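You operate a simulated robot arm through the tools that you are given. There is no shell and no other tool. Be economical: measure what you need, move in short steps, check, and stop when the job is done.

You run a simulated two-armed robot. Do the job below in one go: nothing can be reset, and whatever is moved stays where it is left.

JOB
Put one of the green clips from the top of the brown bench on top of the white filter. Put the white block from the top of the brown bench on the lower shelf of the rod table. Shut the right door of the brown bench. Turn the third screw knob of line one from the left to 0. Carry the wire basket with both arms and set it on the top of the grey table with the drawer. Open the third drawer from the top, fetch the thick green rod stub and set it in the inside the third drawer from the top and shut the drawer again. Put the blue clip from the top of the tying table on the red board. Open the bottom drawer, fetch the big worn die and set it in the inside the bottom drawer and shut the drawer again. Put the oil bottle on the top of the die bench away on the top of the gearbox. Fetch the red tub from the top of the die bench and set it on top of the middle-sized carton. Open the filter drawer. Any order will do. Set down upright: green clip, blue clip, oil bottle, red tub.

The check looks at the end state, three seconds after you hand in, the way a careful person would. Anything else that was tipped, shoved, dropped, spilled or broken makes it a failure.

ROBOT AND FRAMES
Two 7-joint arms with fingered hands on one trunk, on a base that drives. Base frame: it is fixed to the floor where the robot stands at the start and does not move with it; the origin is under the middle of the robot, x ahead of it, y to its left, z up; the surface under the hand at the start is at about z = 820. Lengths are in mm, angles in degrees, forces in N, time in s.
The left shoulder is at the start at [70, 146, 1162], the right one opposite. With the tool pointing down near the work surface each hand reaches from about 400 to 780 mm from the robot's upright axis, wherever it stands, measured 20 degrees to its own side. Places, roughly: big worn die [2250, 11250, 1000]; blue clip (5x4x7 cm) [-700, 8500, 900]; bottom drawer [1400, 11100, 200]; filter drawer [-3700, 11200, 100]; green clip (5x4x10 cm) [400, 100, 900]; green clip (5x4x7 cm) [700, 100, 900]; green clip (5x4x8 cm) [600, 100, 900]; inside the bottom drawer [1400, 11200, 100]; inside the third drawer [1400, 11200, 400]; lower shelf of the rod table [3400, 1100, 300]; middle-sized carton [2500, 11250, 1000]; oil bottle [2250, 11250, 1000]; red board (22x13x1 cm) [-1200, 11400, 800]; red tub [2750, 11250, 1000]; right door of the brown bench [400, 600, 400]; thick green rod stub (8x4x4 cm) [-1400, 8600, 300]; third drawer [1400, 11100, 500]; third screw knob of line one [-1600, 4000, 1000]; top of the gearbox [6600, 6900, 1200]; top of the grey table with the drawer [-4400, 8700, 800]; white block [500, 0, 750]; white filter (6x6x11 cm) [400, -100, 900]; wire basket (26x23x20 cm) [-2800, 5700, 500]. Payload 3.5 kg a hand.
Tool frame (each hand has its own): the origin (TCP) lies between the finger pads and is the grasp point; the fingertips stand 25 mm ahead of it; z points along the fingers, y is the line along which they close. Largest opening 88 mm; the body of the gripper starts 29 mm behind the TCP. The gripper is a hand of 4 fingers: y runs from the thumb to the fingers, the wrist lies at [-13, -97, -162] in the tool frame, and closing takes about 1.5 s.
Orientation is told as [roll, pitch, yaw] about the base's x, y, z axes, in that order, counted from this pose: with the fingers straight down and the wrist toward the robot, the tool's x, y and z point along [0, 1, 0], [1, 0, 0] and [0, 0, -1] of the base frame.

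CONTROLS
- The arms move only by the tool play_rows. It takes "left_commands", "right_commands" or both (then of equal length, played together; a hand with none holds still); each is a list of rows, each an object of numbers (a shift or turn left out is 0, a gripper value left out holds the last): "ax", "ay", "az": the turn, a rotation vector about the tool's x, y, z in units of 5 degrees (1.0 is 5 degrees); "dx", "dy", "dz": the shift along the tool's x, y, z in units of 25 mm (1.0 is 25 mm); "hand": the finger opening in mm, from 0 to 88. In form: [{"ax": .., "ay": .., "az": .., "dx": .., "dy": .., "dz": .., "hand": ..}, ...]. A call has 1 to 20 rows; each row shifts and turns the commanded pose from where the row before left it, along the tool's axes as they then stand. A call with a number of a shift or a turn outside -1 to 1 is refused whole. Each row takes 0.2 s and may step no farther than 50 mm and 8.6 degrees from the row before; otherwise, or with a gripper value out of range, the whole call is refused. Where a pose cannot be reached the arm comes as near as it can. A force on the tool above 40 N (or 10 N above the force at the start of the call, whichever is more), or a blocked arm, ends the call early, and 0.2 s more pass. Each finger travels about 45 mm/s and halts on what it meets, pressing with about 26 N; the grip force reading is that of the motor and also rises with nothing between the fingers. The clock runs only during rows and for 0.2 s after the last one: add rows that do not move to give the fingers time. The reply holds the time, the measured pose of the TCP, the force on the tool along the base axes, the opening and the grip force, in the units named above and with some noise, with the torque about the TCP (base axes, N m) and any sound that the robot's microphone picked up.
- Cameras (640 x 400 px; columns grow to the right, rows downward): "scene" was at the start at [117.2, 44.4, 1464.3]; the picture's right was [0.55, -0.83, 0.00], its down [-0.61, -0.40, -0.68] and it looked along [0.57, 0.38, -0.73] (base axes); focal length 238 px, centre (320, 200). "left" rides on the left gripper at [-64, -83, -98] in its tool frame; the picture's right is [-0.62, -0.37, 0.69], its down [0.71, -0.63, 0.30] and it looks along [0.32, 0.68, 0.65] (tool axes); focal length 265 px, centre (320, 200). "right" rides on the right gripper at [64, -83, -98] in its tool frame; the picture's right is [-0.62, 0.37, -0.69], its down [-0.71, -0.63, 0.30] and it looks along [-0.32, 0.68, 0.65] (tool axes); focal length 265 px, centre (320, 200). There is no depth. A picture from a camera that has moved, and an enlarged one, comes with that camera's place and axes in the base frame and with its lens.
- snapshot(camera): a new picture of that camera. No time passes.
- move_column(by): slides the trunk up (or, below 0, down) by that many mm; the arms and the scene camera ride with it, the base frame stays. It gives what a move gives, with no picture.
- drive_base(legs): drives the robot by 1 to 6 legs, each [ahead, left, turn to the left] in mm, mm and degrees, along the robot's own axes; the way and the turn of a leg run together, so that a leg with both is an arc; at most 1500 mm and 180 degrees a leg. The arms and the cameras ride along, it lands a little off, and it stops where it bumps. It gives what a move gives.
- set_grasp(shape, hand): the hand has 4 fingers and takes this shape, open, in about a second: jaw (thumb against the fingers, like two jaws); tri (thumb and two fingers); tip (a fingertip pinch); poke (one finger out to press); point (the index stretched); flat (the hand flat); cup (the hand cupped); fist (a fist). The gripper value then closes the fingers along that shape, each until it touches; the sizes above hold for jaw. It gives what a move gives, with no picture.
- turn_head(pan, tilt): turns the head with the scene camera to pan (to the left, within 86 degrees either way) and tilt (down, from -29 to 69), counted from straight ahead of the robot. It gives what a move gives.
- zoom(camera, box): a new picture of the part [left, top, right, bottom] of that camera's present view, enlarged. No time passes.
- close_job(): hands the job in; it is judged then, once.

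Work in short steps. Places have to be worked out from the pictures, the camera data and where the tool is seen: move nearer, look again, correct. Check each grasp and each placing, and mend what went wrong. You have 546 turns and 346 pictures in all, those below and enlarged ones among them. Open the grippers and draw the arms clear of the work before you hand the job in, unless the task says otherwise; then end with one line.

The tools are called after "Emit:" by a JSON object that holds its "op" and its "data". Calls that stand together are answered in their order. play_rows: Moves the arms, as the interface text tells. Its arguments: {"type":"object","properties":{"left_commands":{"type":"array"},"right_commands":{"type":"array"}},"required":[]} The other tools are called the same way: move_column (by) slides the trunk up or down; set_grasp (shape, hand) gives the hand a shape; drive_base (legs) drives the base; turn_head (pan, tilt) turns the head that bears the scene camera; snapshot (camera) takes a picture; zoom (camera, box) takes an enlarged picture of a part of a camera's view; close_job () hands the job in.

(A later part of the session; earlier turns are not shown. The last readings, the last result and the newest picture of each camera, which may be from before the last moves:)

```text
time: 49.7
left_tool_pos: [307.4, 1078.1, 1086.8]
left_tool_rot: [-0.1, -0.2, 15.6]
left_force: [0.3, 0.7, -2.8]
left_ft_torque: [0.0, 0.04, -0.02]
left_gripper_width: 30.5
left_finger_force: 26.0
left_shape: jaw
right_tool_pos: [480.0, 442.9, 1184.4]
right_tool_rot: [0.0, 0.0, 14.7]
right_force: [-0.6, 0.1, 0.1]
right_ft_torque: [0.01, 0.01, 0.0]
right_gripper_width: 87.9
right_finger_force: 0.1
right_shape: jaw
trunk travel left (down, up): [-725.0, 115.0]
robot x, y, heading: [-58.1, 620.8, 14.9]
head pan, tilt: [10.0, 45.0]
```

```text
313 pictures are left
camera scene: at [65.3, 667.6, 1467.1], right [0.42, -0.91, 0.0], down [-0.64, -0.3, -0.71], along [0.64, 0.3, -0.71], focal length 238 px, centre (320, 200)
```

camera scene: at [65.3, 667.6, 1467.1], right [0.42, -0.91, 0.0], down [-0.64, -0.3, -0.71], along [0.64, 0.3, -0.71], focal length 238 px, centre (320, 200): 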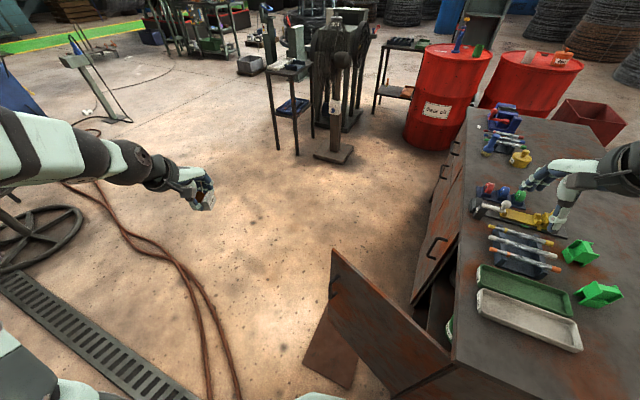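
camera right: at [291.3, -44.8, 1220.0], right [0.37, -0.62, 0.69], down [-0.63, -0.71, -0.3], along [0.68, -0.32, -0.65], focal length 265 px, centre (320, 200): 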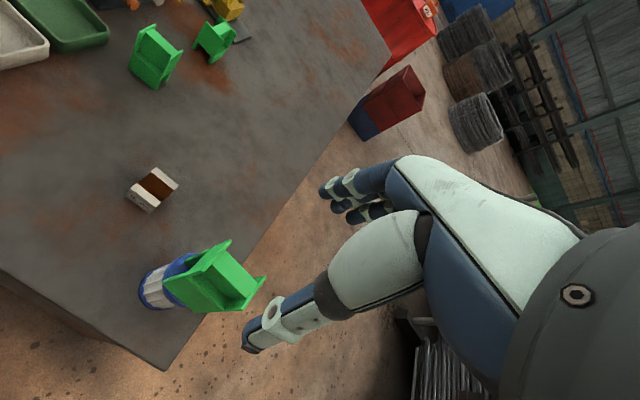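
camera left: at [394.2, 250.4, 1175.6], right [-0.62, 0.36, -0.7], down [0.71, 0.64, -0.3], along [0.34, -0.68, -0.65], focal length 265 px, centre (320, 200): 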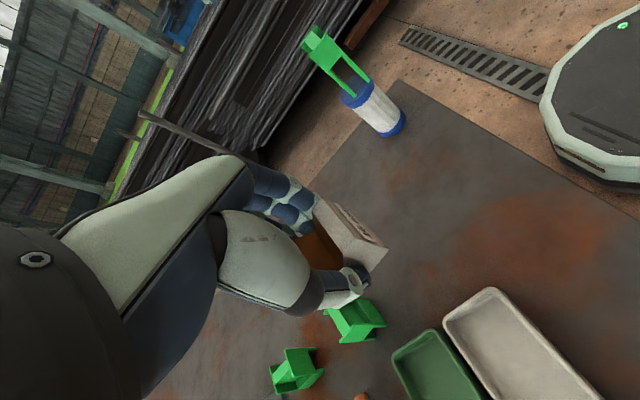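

Door: hinge top ≈ [313,436], free corner ≈ [490,817], ~420 wide, opened ~65°. I bring the closed right hand to the outside of the door near its free edge, first at height.

Emit:
{"op": "play_rows", "data": {"right_commands": [{"dx": 0.98, "dy": -0.05, "hand": 0}, {"dx": 0.98, "dy": -0.05}, {"dx": 0.98, "dy": -0.05}, {"dx": 0.98, "dy": -0.05}, {"dx": 0.98, "dy": -0.05}, {"dx": 0.98, "dy": -0.05}, {"dx": 0.98, "dy": -0.05}, {"dx": 0.98, "dy": -0.05}, {"dx": 0.98, "dy": -0.05}, {"dx": 0.98, "dy": -0.05}, {"dx": 0.98, "dy": -0.05}, {"dx": 0.98, "dy": -0.05}, {"dx": 0.98, "dy": -0.05}, {"dx": 0.98}]}}

Emit:
{"op": "play_rows", "data": {"right_commands": [{"dz": 0.98}, {"dz": 0.98}, {"dz": 0.98}, {"dz": 0.98}, {"dz": 0.98}, {"dz": 0.98}, {"dz": 0.98}, {"dz": 0.98}, {"dz": 0.98}, {"dz": 0.98}, {"dz": 0.98}, {"dz": 0.98}, {"dz": 0.98}]}}

Emit:
{"op": "snapshot", "data": {"camera": "scene"}}

```text
time: 52.7
left_tool_pos: [307.4, 1078.6, 1085.9]
left_tool_rot: [-0.2, -0.2, 15.5]
left_force: [-0.1, 0.7, -2.6]
left_ft_torque: [-0.04, 0.04, 0.01]
left_gripper_width: 30.7
left_finger_force: 26.0
left_shape: jaw
right_tool_pos: [441.8, 759.3, 1170.5]
right_tool_rot: [0.6, 0.1, 14.4]
right_force: [0.3, 0.3, -0.1]
right_ft_torque: [-0.01, -0.03, -0.03]
right_gripper_width: 0.0
right_finger_force: 25.9
right_shape: jaw
right hand out of reach, approached as far as the arm can: row 4, 5, 6, 7, 8, 9, 10
trunk travel left (down, up): [-725.0, 115.0]
robot x, y, heading: [-54.9, 623.5, 14.7]
head pan, tilt: [10.0, 45.0]
```

```text
time: 55.5
left_tool_pos: [308.4, 1079.1, 1086.7]
left_tool_rot: [-0.2, -0.2, 15.5]
left_force: [0.7, 0.3, -3.1]
left_ft_torque: [-0.04, 0.01, -0.03]
left_gripper_width: 30.5
left_finger_force: 26.0
left_shape: jaw
right_tool_pos: [441.5, 760.5, 847.0]
right_tool_rot: [-0.4, 0.1, 14.8]
right_force: [-0.3, 1.1, -0.3]
right_ft_torque: [-0.02, -0.01, -0.01]
right_gripper_width: 0.0
right_finger_force: 25.9
right_shape: jaw
trunk travel left (down, up): [-725.0, 115.0]
robot x, y, heading: [-59.1, 619.0, 14.7]
head pan, tilt: [10.0, 45.0]
```

```text
312 pictures are left
camera scene: at [66.0, 668.0, 1467.0], right [0.42, -0.91, 0.0], down [-0.64, -0.3, -0.71], along [0.64, 0.29, -0.71], focal length 238 px, centre (320, 200)
```

scene: 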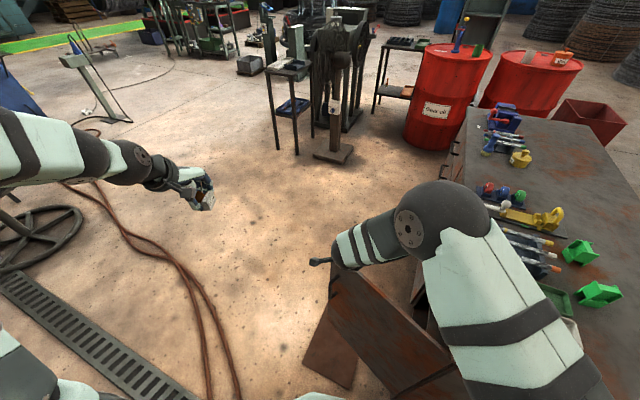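

The hand is just above the door line; I pull it back ~65 mm, check, then lower.

Emit:
{"op": "play_rows", "data": {"right_commands": [{"dx": 0.3, "dy": -0.8}, {"dx": 0.3, "dy": -0.8}, {"dx": 0.3, "dy": -0.8}, {"dy": -0.4}]}}

Emit:
{"op": "snapshot", "data": {"camera": "right"}}

Emit:
{"op": "zoom", "data": {"camera": "scene", "box": [280, 180, 520, 400]}}

```text
time: 56.5
left_tool_pos: [305.9, 1077.8, 1087.4]
left_tool_rot: [-0.1, -0.2, 15.5]
left_force: [0.3, 0.7, -2.9]
left_ft_torque: [-0.02, -0.03, -0.01]
left_gripper_width: 30.5
left_finger_force: 26.2
left_shape: jaw
right_tool_pos: [364.8, 764.6, 850.4]
right_tool_rot: [0.0, -0.1, 14.6]
right_force: [-0.4, -0.4, -0.5]
right_ft_torque: [-0.01, 0.01, -0.02]
right_gripper_width: 0.1
right_finger_force: 26.4
right_shape: jaw
trunk travel left (down, up): [-725.0, 115.0]
robot x, y, heading: [-57.1, 623.6, 14.7]
head pan, tilt: [10.0, 45.0]
```

```text
311 pictures are left
camera right: at [268.7, 805.8, 947.5], right [0.51, -0.51, 0.69], down [-0.43, -0.85, -0.3], along [0.74, -0.14, -0.65], focal length 265 px, centre (320, 200)
```

right: 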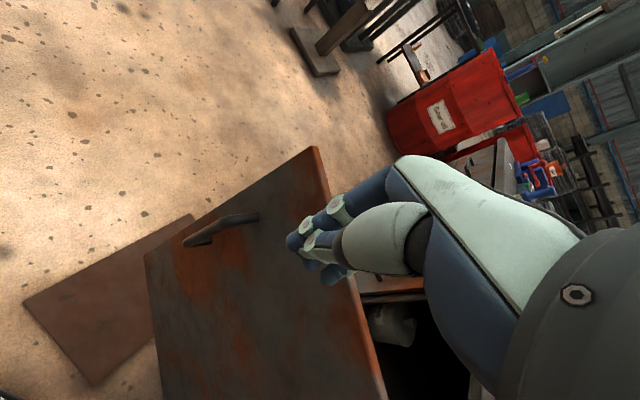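

```text
1.82 times, centred on (400, 290) of scene
camera zoom: at [65.0, 667.5, 1467.1], right [0.42, -0.91, 0.0], down [-0.64, -0.3, -0.71], along [0.64, 0.29, -0.71], focal length 433 px, centre (174, 36)
```

zoom: 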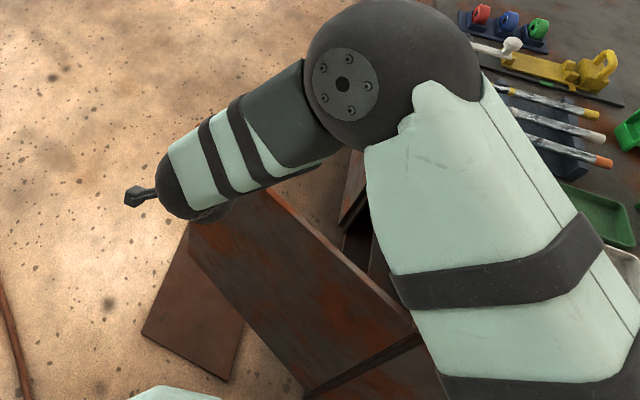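

Door top ≈ 778, handle at radius ~382 below z≈660, so I push at radius ~310, z≈725. Lower the hand, then begin the arc.

Emit:
{"op": "play_rows", "data": {"right_commands": [{"dz": 1}, {"dz": 1}, {"dz": 1}, {"dz": 1}, {"dz": 1}, {"dx": -0.94, "dy": 0.83}, {"dx": -0.94, "dy": 0.83}, {"dx": -0.76, "dy": 0.77}, {"dx": -0.76, "dy": 0.77}, {"dx": -0.76, "dy": 0.77}, {"dx": -0.76, "dy": 0.77}]}}

Emit:
{"op": "snapshot", "data": {"camera": "right"}}

```text
time: 58.9
left_tool_pos: [308.0, 1078.4, 1087.1]
left_tool_rot: [-0.2, -0.2, 15.6]
left_force: [0.0, -0.5, -3.6]
left_ft_torque: [0.0, 0.0, 0.0]
left_gripper_width: 30.5
left_finger_force: 25.6
left_shape: jaw
right_tool_pos: [512.7, 675.3, 726.0]
right_tool_rot: [0.0, 0.0, 14.7]
right_force: [-0.7, 0.4, 0.2]
right_ft_torque: [0.0, -0.04, -0.02]
right_gripper_width: 0.0
right_finger_force: 25.4
right_shape: jaw
trunk travel left (down, up): [-725.0, 115.0]
robot x, y, heading: [-57.3, 618.0, 14.6]
head pan, tilt: [10.0, 45.0]
```

```text
309 pictures are left
camera right: at [416.7, 716.5, 824.2], right [0.51, -0.51, 0.69], down [-0.43, -0.85, -0.3], along [0.74, -0.14, -0.65], focal length 265 px, centre (320, 200)
```

right: 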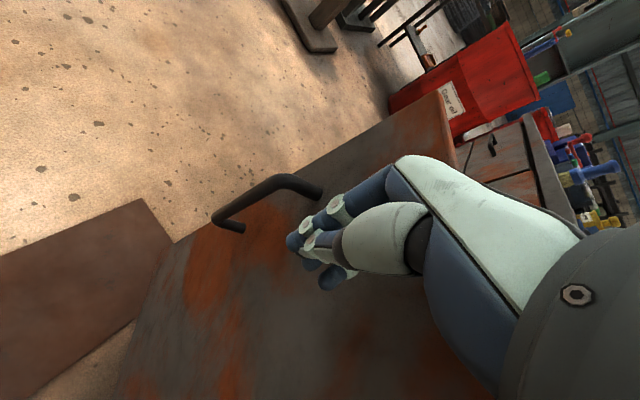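

The door moves freely. Continue along the arc.

Emit:
{"op": "play_rows", "data": {"right_commands": [{"dx": -0.97, "dy": 0.47}, {"dx": -0.97, "dy": 0.47}, {"dx": -0.97, "dy": 0.47}, {"dx": -0.97, "dy": 0.47}, {"dx": -0.86, "dy": 0.09}, {"dx": -0.86, "dy": 0.09}, {"dx": -0.86, "dy": 0.09}, {"dx": -0.86, "dy": 0.09}]}}

Emit:
{"op": "snapshot", "data": {"camera": "right"}}

Emit:
{"op": "snapshot", "data": {"camera": "scene"}}

```text
time: 60.7
left_tool_pos: [307.8, 1077.5, 1087.0]
left_tool_rot: [-0.2, -0.2, 15.5]
left_force: [0.1, 0.2, -2.7]
left_ft_torque: [0.03, 0.0, 0.01]
left_gripper_width: 30.6
left_finger_force: 25.8
left_shape: jaw
right_tool_pos: [613.1, 512.6, 725.1]
right_tool_rot: [0.0, 0.1, 14.7]
right_force: [0.1, 0.1, 0.4]
right_ft_torque: [-0.02, -0.01, 0.02]
right_gripper_width: 0.0
right_finger_force: 26.3
right_shape: jaw
trunk travel left (down, up): [-725.0, 115.0]
robot x, y, heading: [-56.5, 620.1, 14.7]
head pan, tilt: [10.0, 45.0]
```

```text
308 pictures are left
camera right: at [516.2, 554.8, 822.5], right [0.51, -0.51, 0.69], down [-0.43, -0.85, -0.3], along [0.74, -0.14, -0.65], focal length 265 px, centre (320, 200)
```

right: 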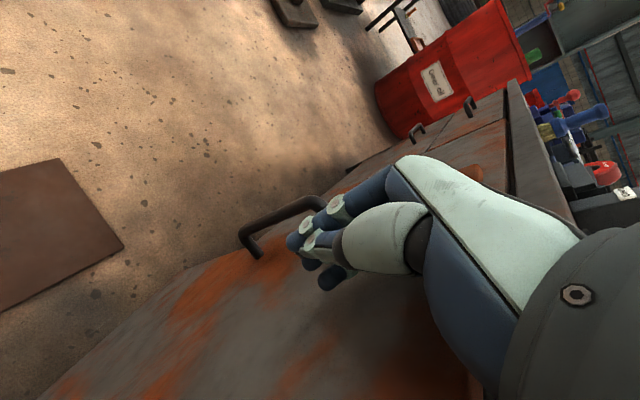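

```text
307 pictures are left
camera scene: at [65.5, 666.7, 1467.1], right [0.42, -0.91, 0.0], down [-0.64, -0.29, -0.71], along [0.64, 0.3, -0.71], focal length 238 px, centre (320, 200)
```

scene: 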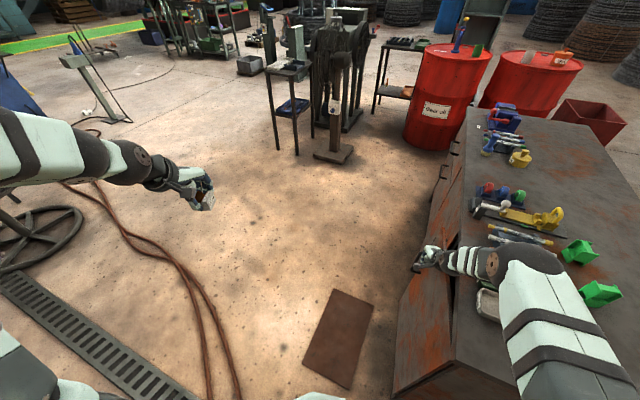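

Almost closed. Push the last bit gently until resistance.

Emit:
{"op": "play_rows", "data": {"right_commands": [{"dx": -0.6}, {"dx": -0.6}, {"dx": -0.5}, {"dx": -0.4}, {}]}}

Emit:
{"op": "snapshot", "data": {"camera": "scene"}}

Emit:
{"op": "snapshot", "data": {"camera": "right"}}

```text
time: 61.5
left_tool_pos: [303.8, 1080.7, 1085.7]
left_tool_rot: [-0.2, -0.1, 15.7]
left_force: [0.5, -0.4, -3.4]
left_ft_torque: [0.01, 0.02, -0.02]
left_gripper_width: 30.6
left_finger_force: 25.9
left_shape: jaw
right_tool_pos: [619.3, 495.1, 725.6]
right_tool_rot: [1.4, 0.1, 15.9]
right_force: [-9.6, 15.4, 8.8]
right_ft_torque: [-1.95, -0.37, -1.14]
right_gripper_width: 0.0
right_finger_force: 26.0
right_shape: jaw
trunk travel left (down, up): [-725.0, 115.0]
robot x, y, heading: [-57.1, 619.0, 15.1]
head pan, tilt: [10.0, 45.0]
stopped in row 4 (right hand): the force on the tool passed its limit at 45 N (the readings are from after the stop); the commanded pose is now the measured one
```

```text
306 pictures are left
camera scene: at [64.2, 669.7, 1467.2], right [0.42, -0.91, 0.0], down [-0.64, -0.3, -0.71], along [0.64, 0.3, -0.71], focal length 238 px, centre (320, 200)
```

scene: 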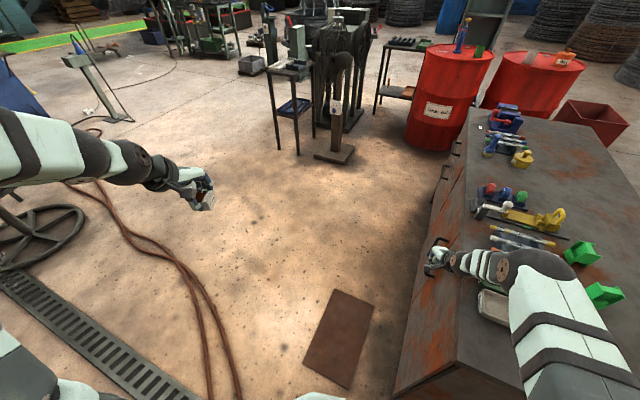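

```text
305 pictures are left
camera right: at [523.0, 532.1, 825.1], right [0.53, -0.51, 0.68], down [-0.41, -0.85, -0.32], along [0.74, -0.11, -0.66], focal length 265 px, centre (320, 200)
```

right: 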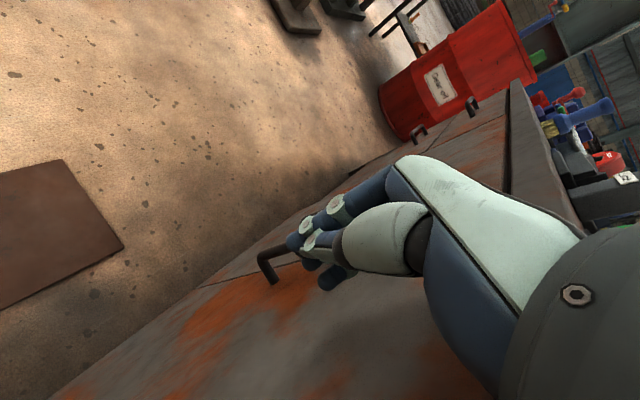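

It met solid resistance. I retract the hand and look at the door gap.

Emit:
{"op": "play_rows", "data": {"right_commands": [{"dx": 0.8}, {"dx": 0.8}, {"dx": 0.9}, {"dx": 0.9}, {"dx": 0.9}, {"dz": -1}, {"dz": -1}, {"dz": -1}, {"dz": -1}, {"dz": -1}, {"dz": -1}, {"dz": -1}, {"dz": -1}, {"dz": -1}, {"dz": -1}, {"dz": -1}]}}

Emit:
{"op": "zoom", "data": {"camera": "scene", "box": [360, 100, 600, 400]}}

Emit:
{"op": "snapshot", "data": {"camera": "right"}}

```text
time: 64.9
left_tool_pos: [304.3, 1080.1, 1087.4]
left_tool_rot: [-0.2, -0.1, 15.7]
left_force: [-0.5, -0.1, -3.1]
left_ft_torque: [-0.03, 0.02, 0.0]
left_gripper_width: 30.6
left_finger_force: 25.7
left_shape: jaw
right_tool_pos: [591.9, 588.0, 1000.9]
right_tool_rot: [1.0, 0.3, 15.7]
right_force: [-0.7, 0.1, 0.2]
right_ft_torque: [-0.01, -0.03, 0.01]
right_gripper_width: 0.0
right_finger_force: 26.1
right_shape: jaw
trunk travel left (down, up): [-725.0, 115.0]
robot x, y, heading: [-59.1, 621.2, 14.7]
head pan, tilt: [10.0, 45.0]
```

```text
1.33 times, centred on (480, 250) of scene
camera zoom: at [63.9, 668.6, 1467.1], right [0.42, -0.91, 0.0], down [-0.64, -0.3, -0.71], along [0.64, 0.3, -0.71], focal length 317 px, centre (107, 133)
```

zoom: 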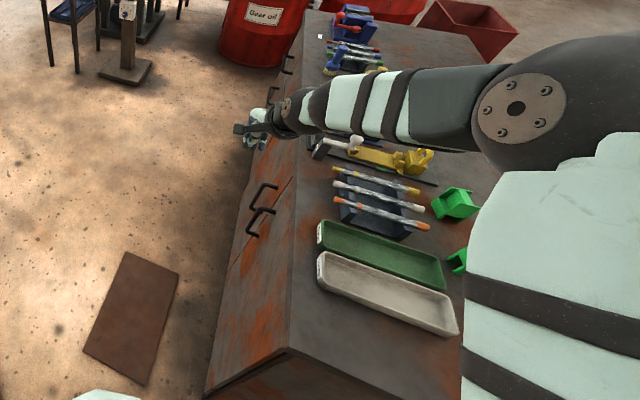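

```text
303 pictures are left
camera right: at [495.6, 626.6, 1100.1], right [0.53, -0.51, 0.68], down [-0.42, -0.85, -0.31], along [0.74, -0.12, -0.66], focal length 265 px, centre (320, 200)
```

right: 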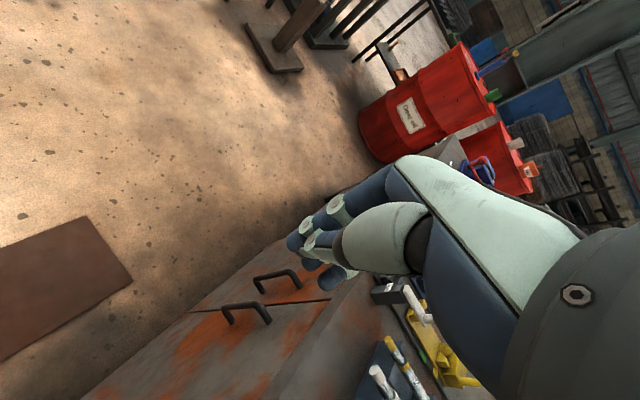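

Door shut. I tuck the right arm back up for driving.

Emit:
{"op": "play_rows", "data": {"right_commands": [{"dx": -0.45, "dy": -0.9, "dz": -0.8, "hand": 88}, {"dx": -0.45, "dy": -0.9, "dz": -0.8}, {"dx": -0.45, "dy": -0.9, "dz": -0.8}, {"dx": -0.45, "dy": -0.9, "dz": -0.8}, {"dx": -0.45, "dy": -0.9, "dz": -0.8}, {"dx": -0.45, "dy": -0.9, "dz": -0.8}, {"dx": -0.45, "dy": -0.9, "dz": -0.8}, {"dx": -0.45, "dy": -0.9}, {"dx": -0.45, "dy": -0.9}]}}

Emit:
{"op": "drive_base", "data": {"legs": [[400, 140, 0], [1400, -220, -15]]}}

Emit:
{"op": "turn_head", "data": {"pan": 10, "tilt": 25}}

Emit:
{"op": "snapshot", "data": {"camera": "scene"}}

```text
time: 66.9
left_tool_pos: [304.5, 1079.3, 1088.1]
left_tool_rot: [-0.2, -0.3, 15.7]
left_force: [0.8, 0.2, -2.2]
left_ft_torque: [-0.02, 0.01, 0.0]
left_gripper_width: 30.3
left_finger_force: 26.2
left_shape: jaw
right_tool_pos: [426.0, 435.7, 1139.1]
right_tool_rot: [1.1, 0.2, 15.5]
right_force: [-0.6, -0.9, -0.2]
right_ft_torque: [0.0, 0.01, 0.04]
right_gripper_width: 87.6
right_finger_force: 0.1
right_shape: jaw
trunk travel left (down, up): [-725.0, 115.0]
robot x, y, heading: [-60.7, 617.0, 14.8]
head pan, tilt: [10.0, 45.0]
```

```text
time: 76.2
left_tool_pos: [2172.9, 1184.6, 1087.3]
left_tool_rot: [-0.1, -0.2, 1.4]
left_force: [0.6, 1.4, -1.6]
left_ft_torque: [0.01, 0.02, 0.02]
left_gripper_width: 30.5
left_finger_force: 26.0
left_shape: jaw
right_tool_pos: [2133.8, 531.3, 1138.8]
right_tool_rot: [1.1, 0.2, 1.4]
right_force: [0.4, 0.2, 0.4]
right_ft_torque: [-0.04, 0.05, 0.0]
right_gripper_width: 87.4
right_finger_force: 0.1
right_shape: jaw
trunk travel left (down, up): [-725.0, 115.0]
robot x, y, heading: [1712.6, 832.5, 0.5]
head pan, tilt: [10.0, 45.0]
```

```text
time: 77.0
left_tool_pos: [2174.4, 1184.7, 1087.2]
left_tool_rot: [-0.3, -0.2, 1.4]
left_force: [0.0, 0.6, -3.2]
left_ft_torque: [0.02, 0.04, -0.03]
left_gripper_width: 30.7
left_finger_force: 25.7
left_shape: jaw
right_tool_pos: [2133.6, 531.4, 1137.7]
right_tool_rot: [1.0, 0.3, 1.3]
right_force: [-0.5, 0.0, 0.4]
right_ft_torque: [-0.01, 0.01, 0.0]
right_gripper_width: 87.7
right_finger_force: 0.0
right_shape: jaw
trunk travel left (down, up): [-725.0, 115.0]
robot x, y, heading: [1709.1, 831.6, 0.6]
head pan, tilt: [10.0, 25.0]
```

```text
302 pictures are left
camera scene: at [1850.0, 847.8, 1497.5], right [0.18, -0.98, 0.0], down [-0.42, -0.08, -0.91], along [0.89, 0.17, -0.42], focal length 238 px, centre (320, 200)
```

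scene: 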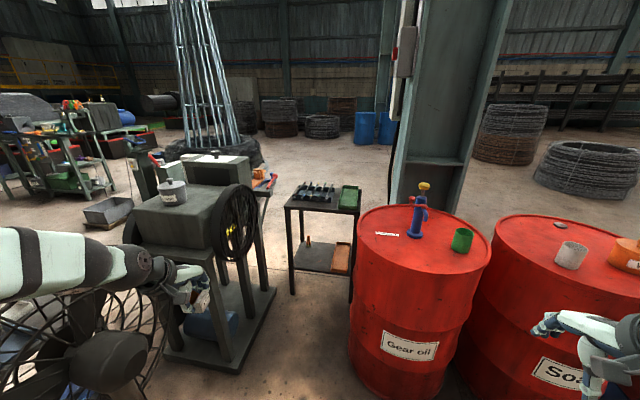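

Now at [1709,832]. The gap between barrel (y<830) and machine (y>1465) leads to the rod table (front x≈3235, y 867–1342, shelf z≈240). I bring both hands inward before driving in.

Emit:
{"op": "play_rows", "data": {"left_commands": [{"dx": -0.8, "dy": 0.15, "dz": -0.2}, {"dx": -0.8, "dy": 0.15, "dz": -0.2}, {"dx": -0.8, "dy": 0.15, "dz": -0.2}, {"dx": -0.8, "dy": 0.15, "dz": -0.2}, {"dx": -0.8, "dy": 0.15, "dz": -0.2}, {"dx": -0.8, "dy": 0.15, "dz": -0.2}, {"dx": -0.8, "dy": 0.15, "dz": -0.2}, {"dx": -0.8, "dy": 0.15}, {"dx": -0.8}, {"dx": -0.8}], "right_commands": [{"dx": 0.9, "dz": -0.4}, {"dx": 0.9, "dz": -0.4}, {"dx": 0.9, "dz": -0.4}, {"dx": 0.9, "dz": -0.4}, {"dx": 0.9, "dz": -0.4}, {"dx": 0.9, "dz": -0.4}, {"dx": 0.9, "dz": -0.4}, {"dx": 0.9, "dz": -0.4}, {"dx": 0.9}, {"dx": 0.5}]}}

Emit:
{"op": "drive_base", "data": {"legs": [[490, 143, 0], [350, 135, 0]]}}

Emit:
{"op": "turn_head", "data": {"pan": 0, "tilt": 38}}

Emit:
{"op": "snapshot", "data": {"camera": "scene"}}

```text
time: 79.2
left_tool_pos: [2209.2, 985.6, 1122.3]
left_tool_rot: [-0.2, -0.2, 1.4]
left_force: [-0.6, 0.0, -3.6]
left_ft_torque: [-0.03, 0.0, 0.0]
left_gripper_width: 30.2
left_finger_force: 26.4
left_shape: jaw
right_tool_pos: [2221.5, 672.7, 1199.8]
right_tool_rot: [2.0, 0.3, 1.0]
right_force: [-0.4, -0.1, 0.2]
right_ft_torque: [0.01, 0.01, 0.03]
right_gripper_width: 87.7
right_finger_force: 0.2
right_shape: jaw
right hand out of reach, approached as far as the arm can: row 2, 3, 4, 5, 6, 7, 8, 9, 10
trunk travel left (down, up): [-725.0, 115.0]
robot x, y, heading: [1709.1, 830.7, 0.7]
head pan, tilt: [10.0, 25.0]
```

```text
time: 84.2
left_tool_pos: [3047.9, 1278.1, 1124.1]
left_tool_rot: [-0.2, -0.3, 1.6]
left_force: [-0.5, -0.9, -2.6]
left_ft_torque: [-0.01, -0.01, 0.01]
left_gripper_width: 30.2
left_finger_force: 26.0
left_shape: jaw
right_tool_pos: [3059.8, 966.2, 1201.3]
right_tool_rot: [2.0, 0.1, 1.5]
right_force: [-0.1, -0.1, -0.3]
right_ft_torque: [0.01, -0.05, -0.03]
right_gripper_width: 87.9
right_finger_force: 0.0
right_shape: jaw
trunk travel left (down, up): [-725.0, 115.0]
robot x, y, heading: [2553.8, 1122.7, 1.0]
head pan, tilt: [10.0, 25.0]
```

```text
time: 85.0
left_tool_pos: [3050.8, 1280.2, 1121.8]
left_tool_rot: [-0.2, -0.1, 1.7]
left_force: [-0.8, 0.0, -2.2]
left_ft_torque: [-0.01, -0.01, -0.04]
left_gripper_width: 30.3
left_finger_force: 26.2
left_shape: jaw
right_tool_pos: [3064.8, 967.3, 1199.4]
right_tool_rot: [2.1, 0.4, 1.4]
right_force: [0.4, -0.1, 0.2]
right_ft_torque: [0.01, 0.01, -0.03]
right_gripper_width: 88.0
right_finger_force: 0.1
right_shape: jaw
trunk travel left (down, up): [-725.0, 115.0]
robot x, y, heading: [2551.4, 1118.7, 0.7]
head pan, tilt: [0.0, 38.0]
```

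```text
301 pictures are left
camera scene: at [2689.2, 1123.2, 1477.3], right [0.02, -1.0, 0.0], down [-0.62, -0.01, -0.79], along [0.79, 0.01, -0.62], focal length 238 px, centre (320, 200)
```

scene: 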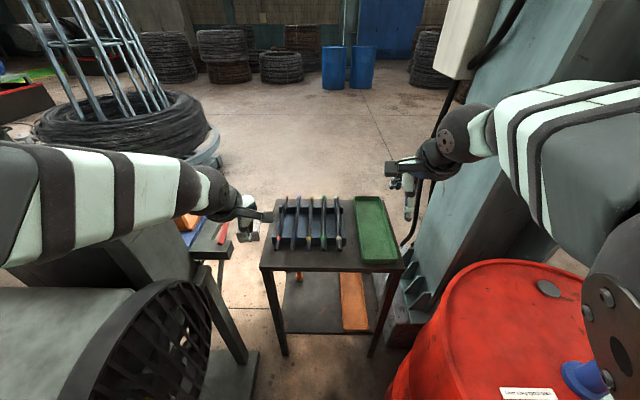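

The elbows stick out over machine and barrel here, so lowering in place is unsafe. I back out to open floor to set the arms: right hand high, left hand far ahead and low, then drive in.

Emit:
{"op": "drive_base", "data": {"legs": [[-400, -200, 0]]}}

Emit:
{"op": "play_rows", "data": {"right_commands": [{"dz": -1, "dx": 0.3}, {"dz": -1, "dx": 0.3}, {"dz": -1, "dx": 0.3}, {"dz": -1, "dx": 0.3}, {"dz": -1, "dx": 0.3}, {"dz": -1, "dx": 0.3}, {"dz": -1}, {"dz": -1}], "left_commands": [{"dz": 1, "dy": 0.5}, {"dz": 1, "dy": 0.5}, {"dz": 1, "dy": 0.5}, {"dz": 1, "dy": 0.5}, {"dz": 1, "dy": 0.5}, {"dz": 1, "dy": 0.5}, {"dz": 1, "dy": 0.5}, {"dz": 1, "dy": 0.5}]}}

Emit:
{"op": "turn_head", "data": {"pan": 0, "tilt": 45}}

Emit:
{"op": "snapshot", "data": {"camera": "scene"}}

```text
time: 87.7
left_tool_pos: [2658.7, 1072.8, 1121.7]
left_tool_rot: [-0.2, -0.2, 1.4]
left_force: [1.0, -0.8, -3.5]
left_ft_torque: [0.01, -0.02, 0.0]
left_gripper_width: 30.3
left_finger_force: 25.9
left_shape: jaw
right_tool_pos: [2671.1, 759.0, 1199.4]
right_tool_rot: [2.0, 0.5, 1.2]
right_force: [0.1, 0.1, -0.4]
right_ft_torque: [0.0, 0.03, 0.0]
right_gripper_width: 87.9
right_finger_force: 0.1
right_shape: jaw
trunk travel left (down, up): [-725.0, 115.0]
robot x, y, heading: [2156.1, 913.7, 0.4]
head pan, tilt: [0.0, 38.0]
```

```text
time: 89.5
left_tool_pos: [2761.0, 1070.7, 922.7]
left_tool_rot: [-0.3, -0.1, 1.5]
left_force: [0.1, 0.3, -3.2]
left_ft_torque: [0.01, -0.03, -0.02]
left_gripper_width: 30.4
left_finger_force: 25.7
left_shape: jaw
right_tool_pos: [2674.4, 794.5, 1400.0]
right_tool_rot: [2.2, 0.5, 1.2]
right_force: [0.3, 0.6, 0.2]
right_ft_torque: [-0.03, 0.02, 0.01]
right_gripper_width: 88.0
right_finger_force: 0.0
right_shape: jaw
right hand out of reach, approached as far as the arm can: row 2
trunk travel left (down, up): [-725.0, 115.0]
robot x, y, heading: [2160.3, 909.5, 0.5]
head pan, tilt: [0.0, 38.0]
```

```text
time: 90.2
left_tool_pos: [2759.3, 1072.9, 922.9]
left_tool_rot: [-0.1, -0.2, 1.5]
left_force: [-0.2, 0.0, -3.1]
left_ft_torque: [-0.01, 0.02, -0.01]
left_gripper_width: 30.2
left_finger_force: 25.7
left_shape: jaw
right_tool_pos: [2672.5, 794.9, 1400.8]
right_tool_rot: [2.0, 0.4, 1.1]
right_force: [0.7, -0.4, -0.7]
right_ft_torque: [-0.03, 0.0, 0.0]
right_gripper_width: 87.7
right_finger_force: 0.1
right_shape: jaw
trunk travel left (down, up): [-725.0, 115.0]
robot x, y, heading: [2157.6, 912.6, 0.6]
head pan, tilt: [0.0, 45.0]
```

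```text
300 pictures are left
camera scene: at [2290.5, 916.5, 1467.0], right [0.01, -1.0, 0.0], down [-0.71, -0.01, -0.71], along [0.71, 0.01, -0.71], focal length 238 px, centre (320, 200)
```

scene: 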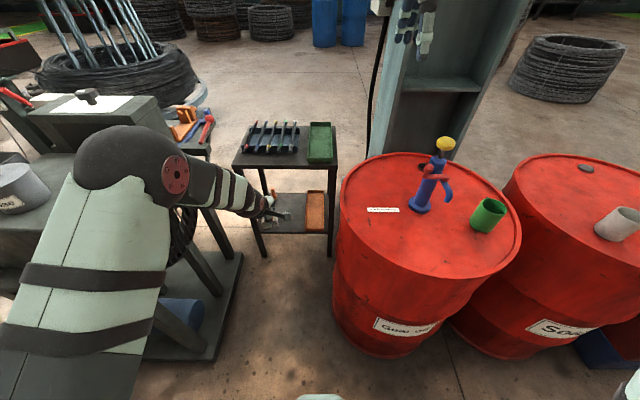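

Left elbow sits at about rel (440,300). I check where the right elbow is.

Emit:
{"op": "turn_head", "data": {"pan": -60, "tilt": 35}}

Emit:
{"op": "snapshot", "data": {"camera": "scene"}}

```text
time: 91.5
left_tool_pos: [2759.8, 1072.5, 923.2]
left_tool_rot: [-0.1, -0.3, 1.5]
left_force: [-0.8, -0.2, -2.8]
left_ft_torque: [-0.03, 0.01, 0.04]
left_gripper_width: 30.1
left_finger_force: 26.4
left_shape: jaw
right_tool_pos: [2673.3, 795.6, 1400.2]
right_tool_rot: [2.0, 0.3, 1.3]
right_force: [0.4, 0.4, 0.4]
right_ft_torque: [0.01, -0.02, -0.02]
right_gripper_width: 87.8
right_finger_force: 0.0
right_shape: jaw
trunk travel left (down, up): [-725.0, 115.0]
robot x, y, heading: [2157.5, 912.5, 0.7]
head pan, tilt: [-60.0, 35.0]
```

```text
299 pictures are left
camera scene: at [2253.8, 840.0, 1481.9], right [-0.86, -0.51, 0.0], down [-0.29, 0.49, -0.82], along [0.42, -0.7, -0.57], focal length 238 px, centre (320, 200)
```

scene: 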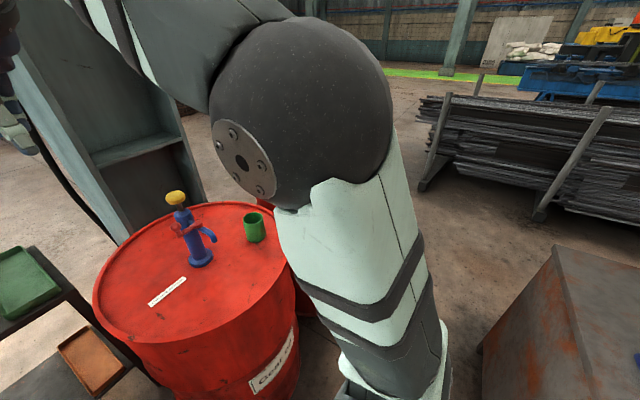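

Right elbow is high (~1420) and inside, fine. I lower/extend the left hand, lower the trunk 400 mm and check the view.

Emit:
{"op": "play_rows", "data": {"left_commands": [{"dz": 0.9, "dy": 0.3}, {"dz": 0.9, "dy": 0.3}, {"dz": 0.9, "dy": 0.3}, {"dz": 0.9, "dy": 0.3}, {"dz": 0.9, "dy": 0.3}, {"dz": 0.9, "dy": 0.3}, {"dz": 0.6, "dy": 0.2}]}}

Emit:
{"op": "move_column", "data": {"by": -400}}

Emit:
{"op": "drive_base", "data": {"legs": [[0, 0, -15.5]]}}

Emit:
{"op": "turn_head", "data": {"pan": 15, "tilt": 30}}

Emit:
{"op": "snapshot", "data": {"camera": "scene"}}

```text
time: 93.0
left_tool_pos: [2808.8, 1073.8, 772.7]
left_tool_rot: [-0.2, -0.2, 1.3]
left_force: [-0.1, -0.4, -2.8]
left_ft_torque: [-0.01, 0.03, 0.02]
left_gripper_width: 30.4
left_finger_force: 25.9
left_shape: jaw
right_tool_pos: [2673.7, 795.1, 1400.8]
right_tool_rot: [2.0, 0.4, 1.3]
right_force: [-0.2, 1.6, -0.2]
right_ft_torque: [-0.01, 0.0, 0.04]
right_gripper_width: 87.7
right_finger_force: 0.1
right_shape: jaw
trunk travel left (down, up): [-725.0, 115.0]
robot x, y, heading: [2157.3, 913.8, 0.8]
head pan, tilt: [-60.0, 35.0]
```

```text
time: 96.9
left_tool_pos: [2809.6, 1073.2, 373.9]
left_tool_rot: [-0.2, -0.2, 1.5]
left_force: [-1.2, 0.3, -2.8]
left_ft_torque: [-0.01, -0.02, -0.01]
left_gripper_width: 30.3
left_finger_force: 26.1
left_shape: jaw
right_tool_pos: [2672.3, 794.3, 1001.8]
right_tool_rot: [2.1, 0.3, 1.3]
right_force: [-0.4, 0.8, 0.2]
right_ft_torque: [-0.01, 0.03, 0.0]
right_gripper_width: 88.1
right_finger_force: 0.1
right_shape: jaw
trunk travel left (down, up): [-325.0, 515.0]
robot x, y, heading: [2157.0, 913.3, 0.6]
head pan, tilt: [-60.0, 35.0]
```

```text
time: 98.2
left_tool_pos: [2828.6, 892.1, 372.6]
left_tool_rot: [-0.3, -0.1, -14.1]
left_force: [0.6, 0.0, -2.9]
left_ft_torque: [-0.02, 0.01, -0.02]
left_gripper_width: 30.2
left_finger_force: 26.1
left_shape: jaw
right_tool_pos: [2621.8, 660.2, 1001.1]
right_tool_rot: [2.1, 0.4, -14.4]
right_force: [-0.5, -1.0, 0.0]
right_ft_torque: [0.0, -0.01, 0.01]
right_gripper_width: 87.8
right_finger_force: 0.0
right_shape: jaw
trunk travel left (down, up): [-325.0, 515.0]
robot x, y, heading: [2155.7, 914.4, -14.9]
head pan, tilt: [-60.0, 35.0]
```

```text
time: 99.7
left_tool_pos: [2828.6, 892.6, 373.6]
left_tool_rot: [-0.2, -0.2, -14.1]
left_force: [-0.6, -1.0, -3.2]
left_ft_torque: [0.0, 0.01, -0.01]
left_gripper_width: 30.1
left_finger_force: 26.4
left_shape: jaw
right_tool_pos: [2621.7, 660.3, 1001.3]
right_tool_rot: [2.0, 0.3, -14.4]
right_force: [0.9, -0.2, -0.9]
right_ft_torque: [-0.02, -0.02, -0.03]
right_gripper_width: 87.6
right_finger_force: 0.1
right_shape: jaw
trunk travel left (down, up): [-325.0, 515.0]
robot x, y, heading: [2157.6, 914.9, -15.0]
head pan, tilt: [15.0, 30.0]
```

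```text
298 pictures are left
camera scene: at [2297.5, 902.1, 1089.6], right [0.0, -1.0, 0.0], down [-0.5, 0.0, -0.87], along [0.87, 0.0, -0.5], focal length 238 px, centre (320, 200)
```

scene: 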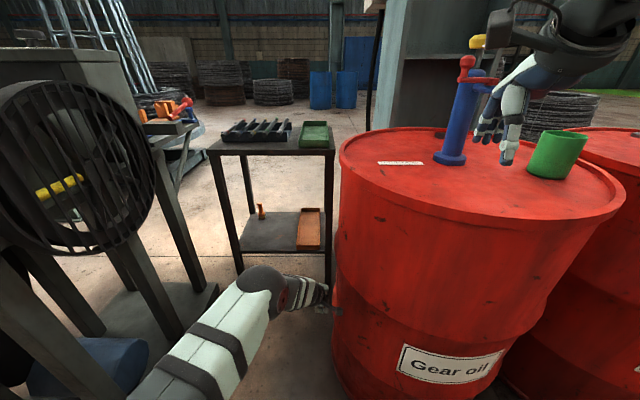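

Clear so far. I drive most of the way in (pump and barrel stay ~200 mm clear of the right hand), then check.

Emit:
{"op": "drive_base", "data": {"legs": [[140, 190, 0], [150, 95, 0]]}}

Emit:
{"op": "snapshot", "data": {"camera": "scene"}}

Emit:
{"op": "snapshot", "data": {"camera": "left"}}

```text
time: 101.2
left_tool_pos: [2969.2, 1025.5, 371.3]
left_tool_rot: [-0.1, 0.2, -11.1]
left_force: [-0.9, 0.9, -2.6]
left_ft_torque: [0.0, 0.02, 0.03]
left_gripper_width: 30.4
left_finger_force: 25.7
left_shape: jaw
right_tool_pos: [2776.6, 781.8, 1001.2]
right_tool_rot: [2.0, 0.5, -11.5]
right_force: [0.0, -0.1, -1.6]
right_ft_torque: [-0.04, 0.0, 0.01]
right_gripper_width: 88.0
right_finger_force: 0.1
right_shape: jaw
trunk travel left (down, up): [-325.0, 515.0]
robot x, y, heading: [2302.9, 1015.1, -11.9]
head pan, tilt: [15.0, 30.0]
stopped in leg 1: the robot was blocked; the commanded pose is now the measured one
```

```text
297 pictures are left
camera scene: at [2441.4, 1006.3, 1089.4], right [0.05, -1.0, 0.0], down [-0.5, -0.03, -0.87], along [0.86, 0.04, -0.5], focal length 238 px, centre (320, 200)
```

scene: 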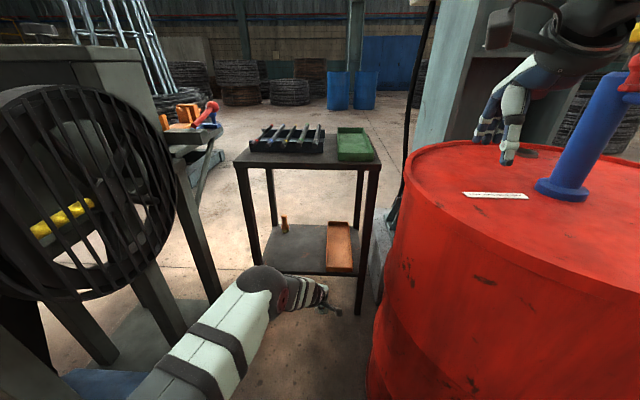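

```text
296 pictures are left
camera left: at [2875.6, 977.6, 470.2], right [-0.48, -0.54, -0.69], down [-0.48, 0.82, -0.3], along [0.73, 0.19, -0.66], focal length 265 px, centre (320, 200)
```

left: 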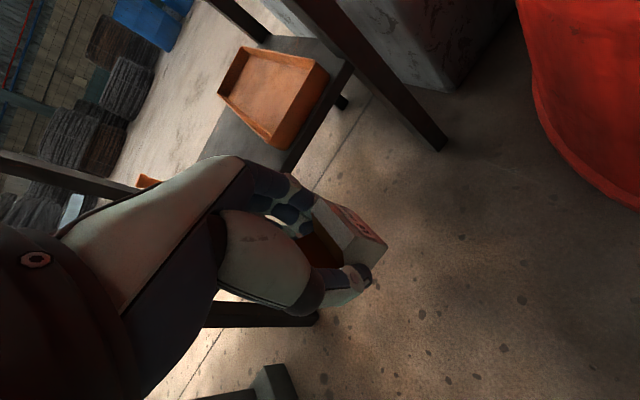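

The base was blocked by something; I look to the left-down to find it.

Emit:
{"op": "turn_head", "data": {"pan": 80, "tilt": 50}}

Emit:
{"op": "snapshot", "data": {"camera": "scene"}}

```text
time: 102.6
left_tool_pos: [2970.8, 1025.5, 371.9]
left_tool_rot: [-0.1, 0.0, -11.1]
left_force: [0.4, 0.4, -2.6]
left_ft_torque: [-0.01, 0.01, 0.0]
left_gripper_width: 30.1
left_finger_force: 26.0
left_shape: jaw
right_tool_pos: [2776.0, 781.7, 1002.1]
right_tool_rot: [2.0, 0.3, -11.4]
right_force: [0.0, -0.4, -0.3]
right_ft_torque: [-0.03, 0.02, 0.01]
right_gripper_width: 88.1
right_finger_force: 0.1
right_shape: jaw
trunk travel left (down, up): [-325.0, 515.0]
robot x, y, heading: [2302.1, 1012.9, -12.2]
head pan, tilt: [80.0, 50.0]
```

```text
295 pictures are left
camera scene: at [2378.9, 1073.1, 1060.2], right [0.93, -0.38, 0.0], down [-0.29, -0.71, -0.64], along [0.24, 0.6, -0.77], focal length 238 px, centre (320, 200)
```

scene: 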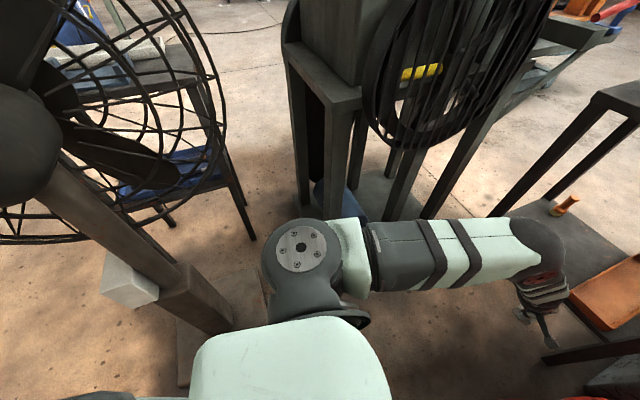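

The rear corner of the base met the fan-post foot. I go forward first, straighten to heading -5°, then slide in along the earlier free path.

Emit:
{"op": "drive_base", "data": {"legs": [[100, 0, 0], [0, 0, 7], [142, 108, 0]]}}

Emit:
{"op": "turn_head", "data": {"pan": 12, "tilt": 35}}

Emit:
{"op": "snapshot", "data": {"camera": "scene"}}

Emit:
{"op": "snapshot", "data": {"camera": "left"}}

```text
time: 105.4
left_tool_pos: [3209.3, 1179.1, 371.8]
left_tool_rot: [-0.2, 0.0, -4.3]
left_force: [0.5, 0.1, -3.3]
left_ft_torque: [-0.02, 0.0, 0.04]
left_gripper_width: 30.0
left_finger_force: 25.5
left_shape: jaw
right_tool_pos: [3045.8, 914.7, 1001.0]
right_tool_rot: [2.0, 0.4, -4.6]
right_force: [0.2, -0.4, 0.2]
right_ft_torque: [0.01, -0.01, 0.01]
right_gripper_width: 87.8
right_finger_force: 0.0
right_shape: jaw
trunk travel left (down, up): [-325.0, 515.0]
robot x, y, heading: [2548.2, 1084.9, -5.4]
head pan, tilt: [80.0, 50.0]
```

```text
time: 106.8
left_tool_pos: [3208.7, 1179.1, 371.6]
left_tool_rot: [-0.1, 0.0, -4.2]
left_force: [-0.7, 0.0, -2.1]
left_ft_torque: [-0.04, -0.01, 0.01]
left_gripper_width: 30.3
left_finger_force: 26.4
left_shape: jaw
right_tool_pos: [3045.7, 914.3, 1000.5]
right_tool_rot: [1.9, 0.3, -4.5]
right_force: [0.7, 0.0, 0.1]
right_ft_torque: [-0.03, 0.02, -0.01]
right_gripper_width: 87.9
right_finger_force: 0.0
right_shape: jaw
trunk travel left (down, up): [-325.0, 515.0]
robot x, y, heading: [2547.4, 1088.9, -5.4]
head pan, tilt: [12.0, 35.0]
```

```text
294 pictures are left
camera scene: at [2683.7, 1092.0, 1081.8], right [0.12, -0.99, 0.0], down [-0.57, -0.07, -0.82], along [0.81, 0.1, -0.57], focal length 238 px, centre (320, 200)
```

scene: 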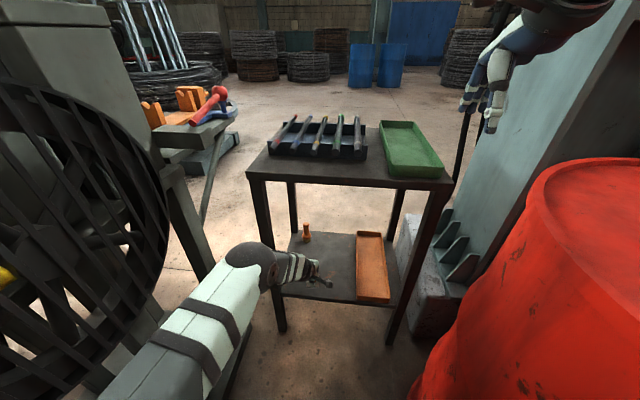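

```text
293 pictures are left
camera left: at [3120.9, 1120.2, 471.6], right [-0.41, -0.59, -0.69], down [-0.58, 0.76, -0.31], along [0.71, 0.27, -0.65], focal length 265 px, centre (320, 200)
```

left: 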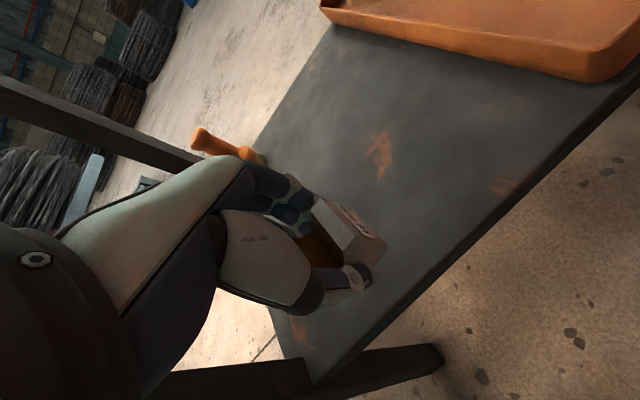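

The block is just at the shelf's front edge (x≈3207). I extend 65 mm further in and lower toward the shelf.

Emit:
{"op": "play_rows", "data": {"left_commands": [{"dy": 0.9}, {"dy": 0.9}, {"dy": 0.8}, {"dz": 0.8}, {"dz": 0.8}, {"dz": 0.6}, {}]}}

Emit:
{"op": "snapshot", "data": {"camera": "left"}}

```text
time: 108.4
left_tool_pos: [3253.0, 1177.9, 337.5]
left_tool_rot: [-0.1, -0.1, -4.4]
left_force: [-0.1, -0.1, -3.1]
left_ft_torque: [-0.03, 0.02, 0.01]
left_gripper_width: 30.0
left_finger_force: 25.6
left_shape: jaw
left hand out of reach, approached as far as the arm can: row 3, 4, 5, 6
right_tool_pos: [3045.8, 913.8, 1000.9]
right_tool_rot: [2.0, 0.3, -4.7]
right_force: [-0.3, -0.6, 0.2]
right_ft_torque: [0.01, 0.01, -0.03]
right_gripper_width: 87.9
right_finger_force: 0.1
right_shape: jaw
trunk travel left (down, up): [-325.0, 515.0]
robot x, y, heading: [2542.2, 1086.6, -5.1]
head pan, tilt: [12.0, 35.0]
```

```text
292 pictures are left
camera left: at [3163.5, 1119.6, 436.9], right [-0.41, -0.59, -0.69], down [-0.58, 0.76, -0.31], along [0.71, 0.27, -0.65], focal length 265 px, centre (320, 200)
```

left: 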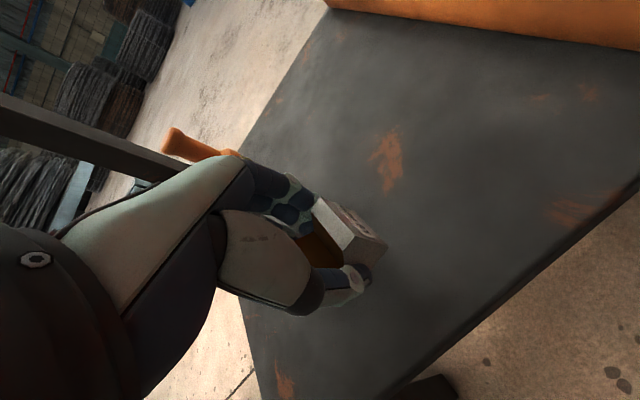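

Arm at full reach; I lower the trunk 45 mm to bring the block near the shelf, then check.

Emit:
{"op": "move_column", "data": {"by": -45}}

Emit:
{"op": "snapshot", "data": {"camera": "left"}}

```text
time: 109.2
left_tool_pos: [3260.2, 1178.7, 308.8]
left_tool_rot: [-0.2, -1.7, -4.2]
left_force: [-5.7, -0.4, 20.8]
left_ft_torque: [0.0, 0.34, -0.03]
left_gripper_width: 32.6
left_finger_force: 25.6
left_shape: jaw
right_tool_pos: [3042.1, 915.0, 957.6]
right_tool_rot: [1.9, 0.3, -4.5]
right_force: [0.5, 0.2, -0.5]
right_ft_torque: [0.01, 0.05, -0.04]
right_gripper_width: 87.7
right_finger_force: 0.2
right_shape: jaw
trunk travel left (down, up): [-280.0, 560.0]
robot x, y, heading: [2544.6, 1085.2, -5.5]
head pan, tilt: [12.0, 35.0]
stopped: the force on the tool passed its limit at 42 N (the readings are from after the stop); the commanded pose is now the measured one
```

```text
291 pictures are left
camera left: at [3169.1, 1119.0, 405.1], right [-0.39, -0.59, -0.7], down [-0.57, 0.76, -0.33], along [0.73, 0.27, -0.63], focal length 265 px, centre (320, 200)
```

left: 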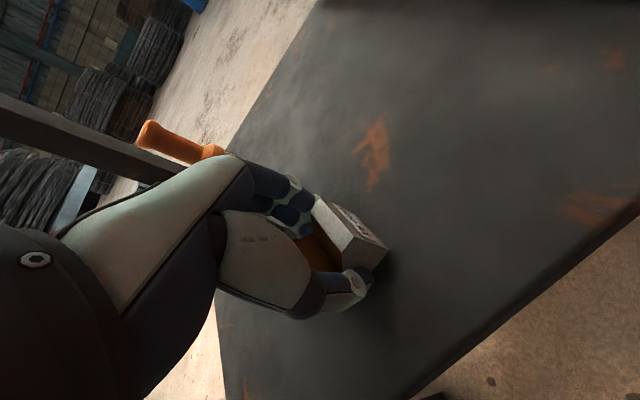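

Contact at z≈309 (shelf ≈ 279). I ease up slightly and open.

Emit:
{"op": "play_rows", "data": {"left_commands": [{"dz": -0.06}, {"hand": 40}, {"hand": 55}, {"hand": 70}, {"hand": 80}, {}, {}, {}]}}

Emit:
{"op": "snapshot", "data": {"camera": "left"}}

```text
time: 111.0
left_tool_pos: [3256.7, 1178.3, 302.8]
left_tool_rot: [-0.2, -1.1, -4.1]
left_force: [-1.8, 0.3, 8.1]
left_ft_torque: [0.04, -0.39, 0.02]
left_gripper_width: 78.9
left_finger_force: 0.0
left_shape: jaw
right_tool_pos: [3043.2, 914.9, 958.2]
right_tool_rot: [2.1, 0.2, -4.6]
right_force: [-0.4, 0.6, -0.5]
right_ft_torque: [0.0, 0.02, 0.03]
right_gripper_width: 87.9
right_finger_force: 0.0
right_shape: jaw
trunk travel left (down, up): [-280.0, 560.0]
robot x, y, heading: [2545.5, 1085.5, -5.4]
head pan, tilt: [12.0, 35.0]
```

```text
290 pictures are left
camera left: at [3167.0, 1119.5, 401.5], right [-0.4, -0.59, -0.7], down [-0.57, 0.76, -0.32], along [0.72, 0.27, -0.64], focal length 265 px, centre (320, 200)
```

left: 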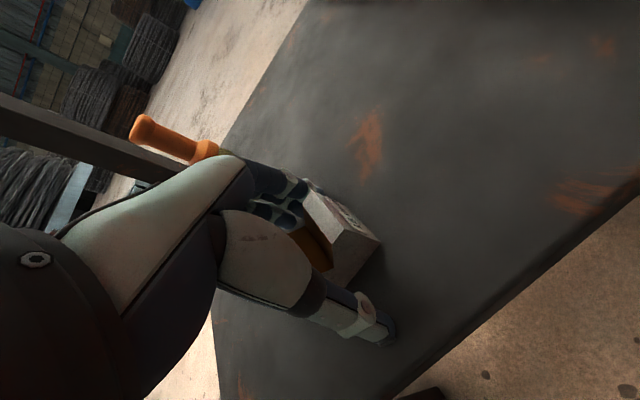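

Released. Lift straight up 120 mm and look.

Emit:
{"op": "play_rows", "data": {"left_commands": [{"dz": -0.8}, {"dz": -0.8}, {"dz": -0.8}, {"dz": -0.8}, {"dz": -0.8}, {}]}}

Emit:
{"op": "snapshot", "data": {"camera": "left"}}

```text
time: 112.4
left_tool_pos: [3253.8, 1178.1, 402.9]
left_tool_rot: [-0.2, -1.1, -4.2]
left_force: [0.0, 0.7, -0.7]
left_ft_torque: [0.01, 0.01, 0.01]
left_gripper_width: 79.7
left_finger_force: 0.0
left_shape: jaw
right_tool_pos: [3044.5, 914.2, 956.8]
right_tool_rot: [2.1, 0.3, -4.6]
right_force: [-0.8, -0.3, -0.3]
right_ft_torque: [0.03, 0.02, 0.0]
right_gripper_width: 87.8
right_finger_force: 0.1
right_shape: jaw
trunk travel left (down, up): [-280.0, 560.0]
robot x, y, heading: [2544.1, 1086.3, -5.3]
head pan, tilt: [12.0, 35.0]
```

```text
289 pictures are left
camera left: at [3165.3, 1119.0, 500.9], right [-0.4, -0.59, -0.7], down [-0.57, 0.76, -0.32], along [0.72, 0.27, -0.64], focal length 265 px, centre (320, 200)
```

left: 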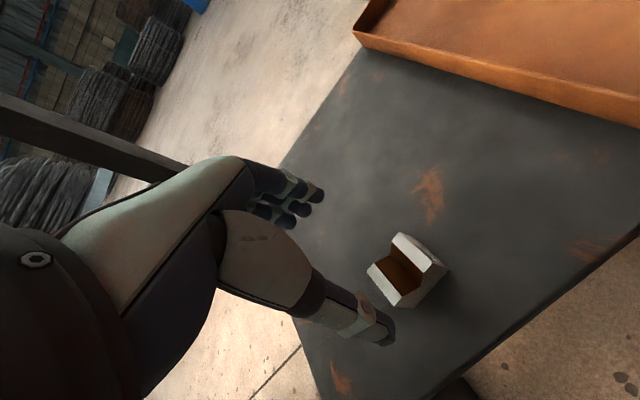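

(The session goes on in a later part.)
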